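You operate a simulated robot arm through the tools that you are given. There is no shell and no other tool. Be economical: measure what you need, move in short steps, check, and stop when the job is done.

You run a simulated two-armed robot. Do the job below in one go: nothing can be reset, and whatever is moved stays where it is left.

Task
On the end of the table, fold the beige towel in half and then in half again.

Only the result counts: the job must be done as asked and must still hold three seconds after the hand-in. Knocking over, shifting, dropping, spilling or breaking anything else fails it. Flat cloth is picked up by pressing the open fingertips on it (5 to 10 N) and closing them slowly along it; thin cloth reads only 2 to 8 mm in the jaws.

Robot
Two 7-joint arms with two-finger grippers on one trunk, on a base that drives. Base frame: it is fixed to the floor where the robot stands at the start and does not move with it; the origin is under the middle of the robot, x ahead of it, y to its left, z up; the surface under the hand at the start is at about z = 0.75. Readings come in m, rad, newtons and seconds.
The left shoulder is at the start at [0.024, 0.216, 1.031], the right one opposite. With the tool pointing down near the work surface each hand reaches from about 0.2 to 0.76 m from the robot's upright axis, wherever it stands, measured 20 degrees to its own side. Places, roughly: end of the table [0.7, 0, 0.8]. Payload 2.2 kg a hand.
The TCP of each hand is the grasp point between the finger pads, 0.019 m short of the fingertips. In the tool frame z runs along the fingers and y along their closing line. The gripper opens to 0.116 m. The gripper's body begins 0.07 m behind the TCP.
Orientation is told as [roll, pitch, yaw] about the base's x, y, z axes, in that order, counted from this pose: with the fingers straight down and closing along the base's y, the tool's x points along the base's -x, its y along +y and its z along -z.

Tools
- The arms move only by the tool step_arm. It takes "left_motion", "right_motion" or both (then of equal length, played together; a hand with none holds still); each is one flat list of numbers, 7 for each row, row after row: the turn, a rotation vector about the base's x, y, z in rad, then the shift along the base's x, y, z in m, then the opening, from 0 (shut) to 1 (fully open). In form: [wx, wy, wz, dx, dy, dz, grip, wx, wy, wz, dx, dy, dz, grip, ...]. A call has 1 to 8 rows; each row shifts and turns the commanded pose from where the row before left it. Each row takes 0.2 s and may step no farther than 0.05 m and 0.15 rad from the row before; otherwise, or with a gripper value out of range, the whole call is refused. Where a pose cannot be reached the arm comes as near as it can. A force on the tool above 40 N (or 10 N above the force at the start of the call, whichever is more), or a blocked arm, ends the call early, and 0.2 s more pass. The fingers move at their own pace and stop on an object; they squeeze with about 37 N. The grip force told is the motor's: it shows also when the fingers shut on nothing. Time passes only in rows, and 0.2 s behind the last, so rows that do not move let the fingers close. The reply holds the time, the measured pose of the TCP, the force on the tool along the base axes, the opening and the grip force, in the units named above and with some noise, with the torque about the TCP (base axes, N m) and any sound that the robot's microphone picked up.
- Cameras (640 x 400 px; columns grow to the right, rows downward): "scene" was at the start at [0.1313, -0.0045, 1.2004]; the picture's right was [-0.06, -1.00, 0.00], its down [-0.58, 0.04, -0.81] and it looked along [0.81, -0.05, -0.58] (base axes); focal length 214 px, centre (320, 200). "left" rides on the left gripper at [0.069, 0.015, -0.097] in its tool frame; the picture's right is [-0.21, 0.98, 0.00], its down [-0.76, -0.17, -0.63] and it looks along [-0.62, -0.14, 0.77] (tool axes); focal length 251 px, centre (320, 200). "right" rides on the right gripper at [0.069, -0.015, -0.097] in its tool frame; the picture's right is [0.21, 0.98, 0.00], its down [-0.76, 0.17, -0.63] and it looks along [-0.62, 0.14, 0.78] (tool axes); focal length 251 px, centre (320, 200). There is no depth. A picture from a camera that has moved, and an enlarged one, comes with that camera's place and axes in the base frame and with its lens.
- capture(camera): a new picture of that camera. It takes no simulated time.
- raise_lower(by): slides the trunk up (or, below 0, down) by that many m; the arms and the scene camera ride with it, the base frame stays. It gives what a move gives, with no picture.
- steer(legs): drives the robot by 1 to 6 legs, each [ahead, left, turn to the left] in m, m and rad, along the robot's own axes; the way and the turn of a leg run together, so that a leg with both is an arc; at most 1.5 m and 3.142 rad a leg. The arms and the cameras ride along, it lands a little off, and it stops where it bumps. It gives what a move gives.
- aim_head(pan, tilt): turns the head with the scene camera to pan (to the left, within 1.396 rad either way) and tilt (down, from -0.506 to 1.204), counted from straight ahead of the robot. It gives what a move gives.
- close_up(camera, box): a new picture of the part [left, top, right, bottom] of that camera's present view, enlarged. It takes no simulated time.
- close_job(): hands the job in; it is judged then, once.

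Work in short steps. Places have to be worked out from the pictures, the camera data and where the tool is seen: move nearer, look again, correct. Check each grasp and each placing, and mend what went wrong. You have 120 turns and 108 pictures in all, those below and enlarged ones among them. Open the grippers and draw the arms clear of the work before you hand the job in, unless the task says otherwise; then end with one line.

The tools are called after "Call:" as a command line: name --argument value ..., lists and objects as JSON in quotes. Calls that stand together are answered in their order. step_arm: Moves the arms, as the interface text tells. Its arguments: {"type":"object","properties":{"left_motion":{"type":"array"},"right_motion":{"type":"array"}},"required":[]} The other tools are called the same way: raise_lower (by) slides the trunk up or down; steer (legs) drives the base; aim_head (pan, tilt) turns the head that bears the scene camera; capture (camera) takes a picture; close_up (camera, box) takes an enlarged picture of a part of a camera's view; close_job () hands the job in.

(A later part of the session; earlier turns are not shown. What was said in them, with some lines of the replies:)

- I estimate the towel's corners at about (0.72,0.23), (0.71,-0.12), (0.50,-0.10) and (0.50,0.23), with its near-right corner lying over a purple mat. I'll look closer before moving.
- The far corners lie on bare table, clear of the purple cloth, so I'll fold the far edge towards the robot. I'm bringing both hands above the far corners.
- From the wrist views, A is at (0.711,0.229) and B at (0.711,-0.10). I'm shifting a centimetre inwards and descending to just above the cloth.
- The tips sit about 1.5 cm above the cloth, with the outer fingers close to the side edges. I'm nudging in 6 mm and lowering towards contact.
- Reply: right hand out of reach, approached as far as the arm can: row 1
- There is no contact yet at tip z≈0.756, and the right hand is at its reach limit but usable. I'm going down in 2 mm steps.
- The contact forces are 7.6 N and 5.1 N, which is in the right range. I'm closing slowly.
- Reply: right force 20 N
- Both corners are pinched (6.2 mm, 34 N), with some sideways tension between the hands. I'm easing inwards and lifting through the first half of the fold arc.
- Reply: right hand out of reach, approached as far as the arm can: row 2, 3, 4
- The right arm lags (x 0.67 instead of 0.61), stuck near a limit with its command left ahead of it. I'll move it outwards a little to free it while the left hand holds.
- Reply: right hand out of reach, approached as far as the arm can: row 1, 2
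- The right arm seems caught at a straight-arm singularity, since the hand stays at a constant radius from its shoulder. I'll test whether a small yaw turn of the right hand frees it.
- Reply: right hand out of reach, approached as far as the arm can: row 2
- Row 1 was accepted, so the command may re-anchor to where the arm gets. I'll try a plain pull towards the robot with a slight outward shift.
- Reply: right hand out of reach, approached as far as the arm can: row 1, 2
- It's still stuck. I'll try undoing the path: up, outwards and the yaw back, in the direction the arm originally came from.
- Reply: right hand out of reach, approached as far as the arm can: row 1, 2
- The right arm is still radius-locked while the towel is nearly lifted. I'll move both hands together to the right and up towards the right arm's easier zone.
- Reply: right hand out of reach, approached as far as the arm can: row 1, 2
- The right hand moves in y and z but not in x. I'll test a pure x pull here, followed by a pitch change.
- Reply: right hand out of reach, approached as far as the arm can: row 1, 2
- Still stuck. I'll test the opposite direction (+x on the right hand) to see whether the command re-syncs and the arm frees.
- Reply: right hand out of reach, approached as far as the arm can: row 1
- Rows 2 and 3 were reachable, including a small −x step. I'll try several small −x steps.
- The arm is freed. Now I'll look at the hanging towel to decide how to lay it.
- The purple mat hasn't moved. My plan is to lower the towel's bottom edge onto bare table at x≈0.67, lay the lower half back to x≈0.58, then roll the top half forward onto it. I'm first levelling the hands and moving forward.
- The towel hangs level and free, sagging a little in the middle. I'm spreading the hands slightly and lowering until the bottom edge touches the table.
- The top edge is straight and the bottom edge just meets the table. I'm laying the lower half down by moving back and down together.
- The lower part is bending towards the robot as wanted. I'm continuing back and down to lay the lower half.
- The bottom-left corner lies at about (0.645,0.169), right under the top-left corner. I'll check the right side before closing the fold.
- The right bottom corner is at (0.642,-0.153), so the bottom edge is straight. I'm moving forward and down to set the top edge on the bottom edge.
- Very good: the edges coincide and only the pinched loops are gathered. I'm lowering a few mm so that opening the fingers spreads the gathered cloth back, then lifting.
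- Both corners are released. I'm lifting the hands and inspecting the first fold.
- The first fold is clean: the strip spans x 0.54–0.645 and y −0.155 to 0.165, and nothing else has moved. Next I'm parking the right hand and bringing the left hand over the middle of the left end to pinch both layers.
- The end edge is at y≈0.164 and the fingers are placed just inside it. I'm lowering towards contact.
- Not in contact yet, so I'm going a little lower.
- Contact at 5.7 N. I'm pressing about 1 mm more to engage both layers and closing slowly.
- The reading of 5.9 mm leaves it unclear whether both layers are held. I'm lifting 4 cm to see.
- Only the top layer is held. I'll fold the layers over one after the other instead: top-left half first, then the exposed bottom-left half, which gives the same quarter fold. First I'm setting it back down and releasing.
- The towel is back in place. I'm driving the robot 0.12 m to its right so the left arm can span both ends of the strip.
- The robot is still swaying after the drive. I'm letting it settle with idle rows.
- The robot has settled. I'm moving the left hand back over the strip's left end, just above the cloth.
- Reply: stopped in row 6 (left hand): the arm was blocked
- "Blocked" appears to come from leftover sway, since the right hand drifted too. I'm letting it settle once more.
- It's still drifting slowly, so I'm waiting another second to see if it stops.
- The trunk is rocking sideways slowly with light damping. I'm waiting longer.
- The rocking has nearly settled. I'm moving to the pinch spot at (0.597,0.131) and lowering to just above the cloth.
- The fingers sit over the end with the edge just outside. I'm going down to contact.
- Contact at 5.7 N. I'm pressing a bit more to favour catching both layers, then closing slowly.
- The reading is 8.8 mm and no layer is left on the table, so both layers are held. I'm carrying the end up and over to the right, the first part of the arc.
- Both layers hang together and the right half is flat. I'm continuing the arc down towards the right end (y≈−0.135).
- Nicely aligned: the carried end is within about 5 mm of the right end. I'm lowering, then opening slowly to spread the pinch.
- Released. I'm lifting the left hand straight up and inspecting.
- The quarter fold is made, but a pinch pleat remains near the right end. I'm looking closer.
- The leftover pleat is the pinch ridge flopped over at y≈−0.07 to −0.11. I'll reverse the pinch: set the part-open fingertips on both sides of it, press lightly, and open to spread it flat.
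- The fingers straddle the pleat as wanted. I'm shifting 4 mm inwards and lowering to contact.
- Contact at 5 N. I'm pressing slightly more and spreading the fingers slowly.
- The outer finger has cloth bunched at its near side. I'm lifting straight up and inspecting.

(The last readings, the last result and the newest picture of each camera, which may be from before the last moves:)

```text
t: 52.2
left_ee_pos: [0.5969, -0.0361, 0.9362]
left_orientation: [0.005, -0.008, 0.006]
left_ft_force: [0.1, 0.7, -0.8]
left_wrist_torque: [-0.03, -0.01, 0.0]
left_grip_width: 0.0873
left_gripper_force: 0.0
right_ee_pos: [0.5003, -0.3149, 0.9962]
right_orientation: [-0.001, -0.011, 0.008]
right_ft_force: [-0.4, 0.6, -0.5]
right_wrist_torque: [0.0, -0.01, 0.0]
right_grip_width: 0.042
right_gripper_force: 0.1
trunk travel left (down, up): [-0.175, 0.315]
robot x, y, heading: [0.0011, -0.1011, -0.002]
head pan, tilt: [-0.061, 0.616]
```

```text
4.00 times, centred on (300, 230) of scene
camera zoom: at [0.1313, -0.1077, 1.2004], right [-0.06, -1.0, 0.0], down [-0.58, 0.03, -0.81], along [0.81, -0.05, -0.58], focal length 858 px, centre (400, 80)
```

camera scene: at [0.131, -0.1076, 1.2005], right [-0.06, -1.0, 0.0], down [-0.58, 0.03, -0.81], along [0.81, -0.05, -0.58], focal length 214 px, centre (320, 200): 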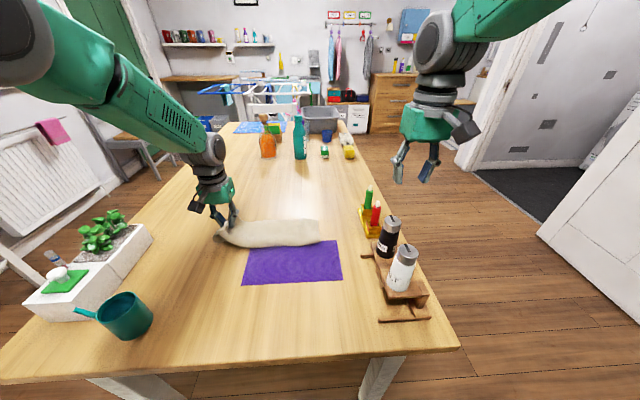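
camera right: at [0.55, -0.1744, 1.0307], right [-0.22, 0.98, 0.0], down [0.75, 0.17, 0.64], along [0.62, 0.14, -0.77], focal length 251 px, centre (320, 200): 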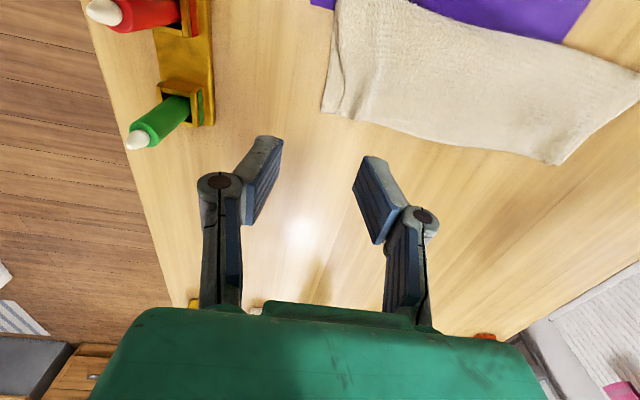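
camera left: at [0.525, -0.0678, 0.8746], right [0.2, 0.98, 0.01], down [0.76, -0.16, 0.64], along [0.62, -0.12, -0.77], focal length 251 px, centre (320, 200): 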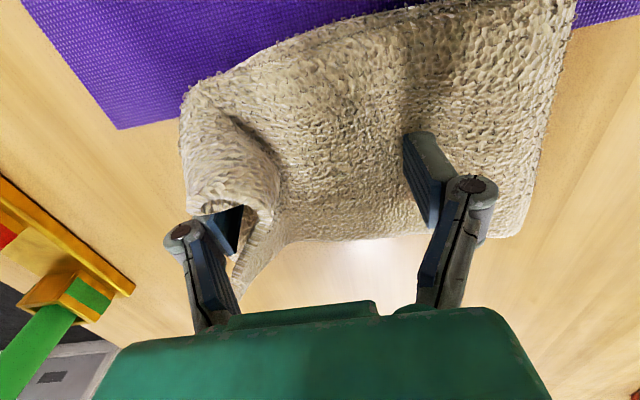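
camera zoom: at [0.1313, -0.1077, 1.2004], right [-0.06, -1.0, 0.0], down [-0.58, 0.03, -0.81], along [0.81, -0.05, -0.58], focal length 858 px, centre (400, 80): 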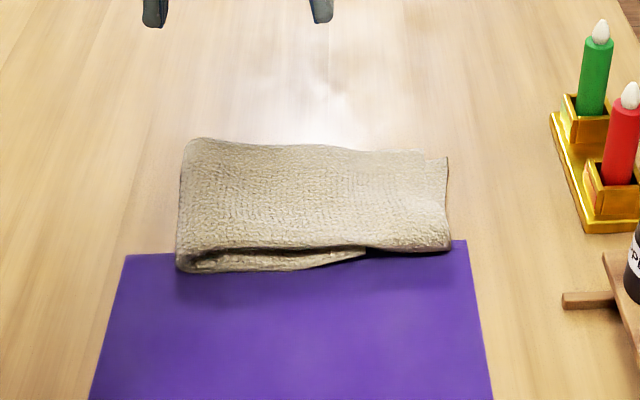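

The pleat is gone. The towel is now a neat quarter (about 0.165 × 0.11 m) with its ends nearly flush, and the purple mat and other items haven't moved. I'm drawing the left arm clear and opening both grippers.

Call:
step_arm --left_motion '[0, 0, 0, -0.01, 0.04, 0.015, 1, 0, 0, 0, -0.01, 0.04, 0.015, 1, 0, 0, 0, -0.01, 0.04, 0.015, 1, 0, 0, 0, -0.01, 0.04, 0.015, 1, 0, 0, 0, 0, 0.03, 0.01, 1]' --right_motion '[0, 0, 0, 0, 0, 0.01, 1, 0, 0, 0, 0, 0, 0.01, 1, 0, 0, 0, 0, 0, 0, 1, 0, 0, 0, 0, 0, 0, 1, 0, 0, 0, 0, 0, 0, 1]'

Call:
capture --camera "scene"

```text
t: 53.4
left_ee_pos: [0.555, 0.1591, 1.0037]
left_orientation: [0.005, -0.008, 0.009]
left_ft_force: [-0.6, 0.3, -0.6]
left_wrist_torque: [0.02, -0.01, 0.0]
left_grip_width: 0.1161
left_gripper_force: 0.0
right_ee_pos: [0.502, -0.3152, 1.014]
right_orientation: [0.0, -0.013, 0.008]
right_ft_force: [0.1, -0.8, 0.9]
right_wrist_torque: [-0.01, 0.02, 0.02]
right_grip_width: 0.116
right_gripper_force: 0.1
trunk travel left (down, up): [-0.175, 0.315]
robot x, y, heading: [0.0028, -0.1038, -0.002]
head pan, tilt: [-0.061, 0.616]
```

```text
46 pictures are left
camera scene: at [0.1316, -0.106, 1.2004], right [-0.06, -1.0, 0.0], down [-0.58, 0.03, -0.81], along [0.81, -0.05, -0.58], focal length 214 px, centre (320, 200)
```

scene: 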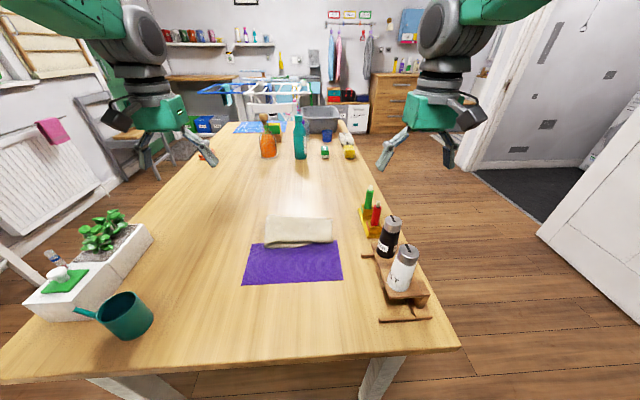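

The towel is folded into a flat quarter, the arms are clear, and nothing else has moved. Handing in.

Call:
close_job

```text
The job is handed in.
```

I folded the beige towel in half and then in half again on the end of the table; it lies flat at about 0.165 × 0.11 m, one end overhanging by up to about 2 cm at a corner, and the pictures show nothing else moved.
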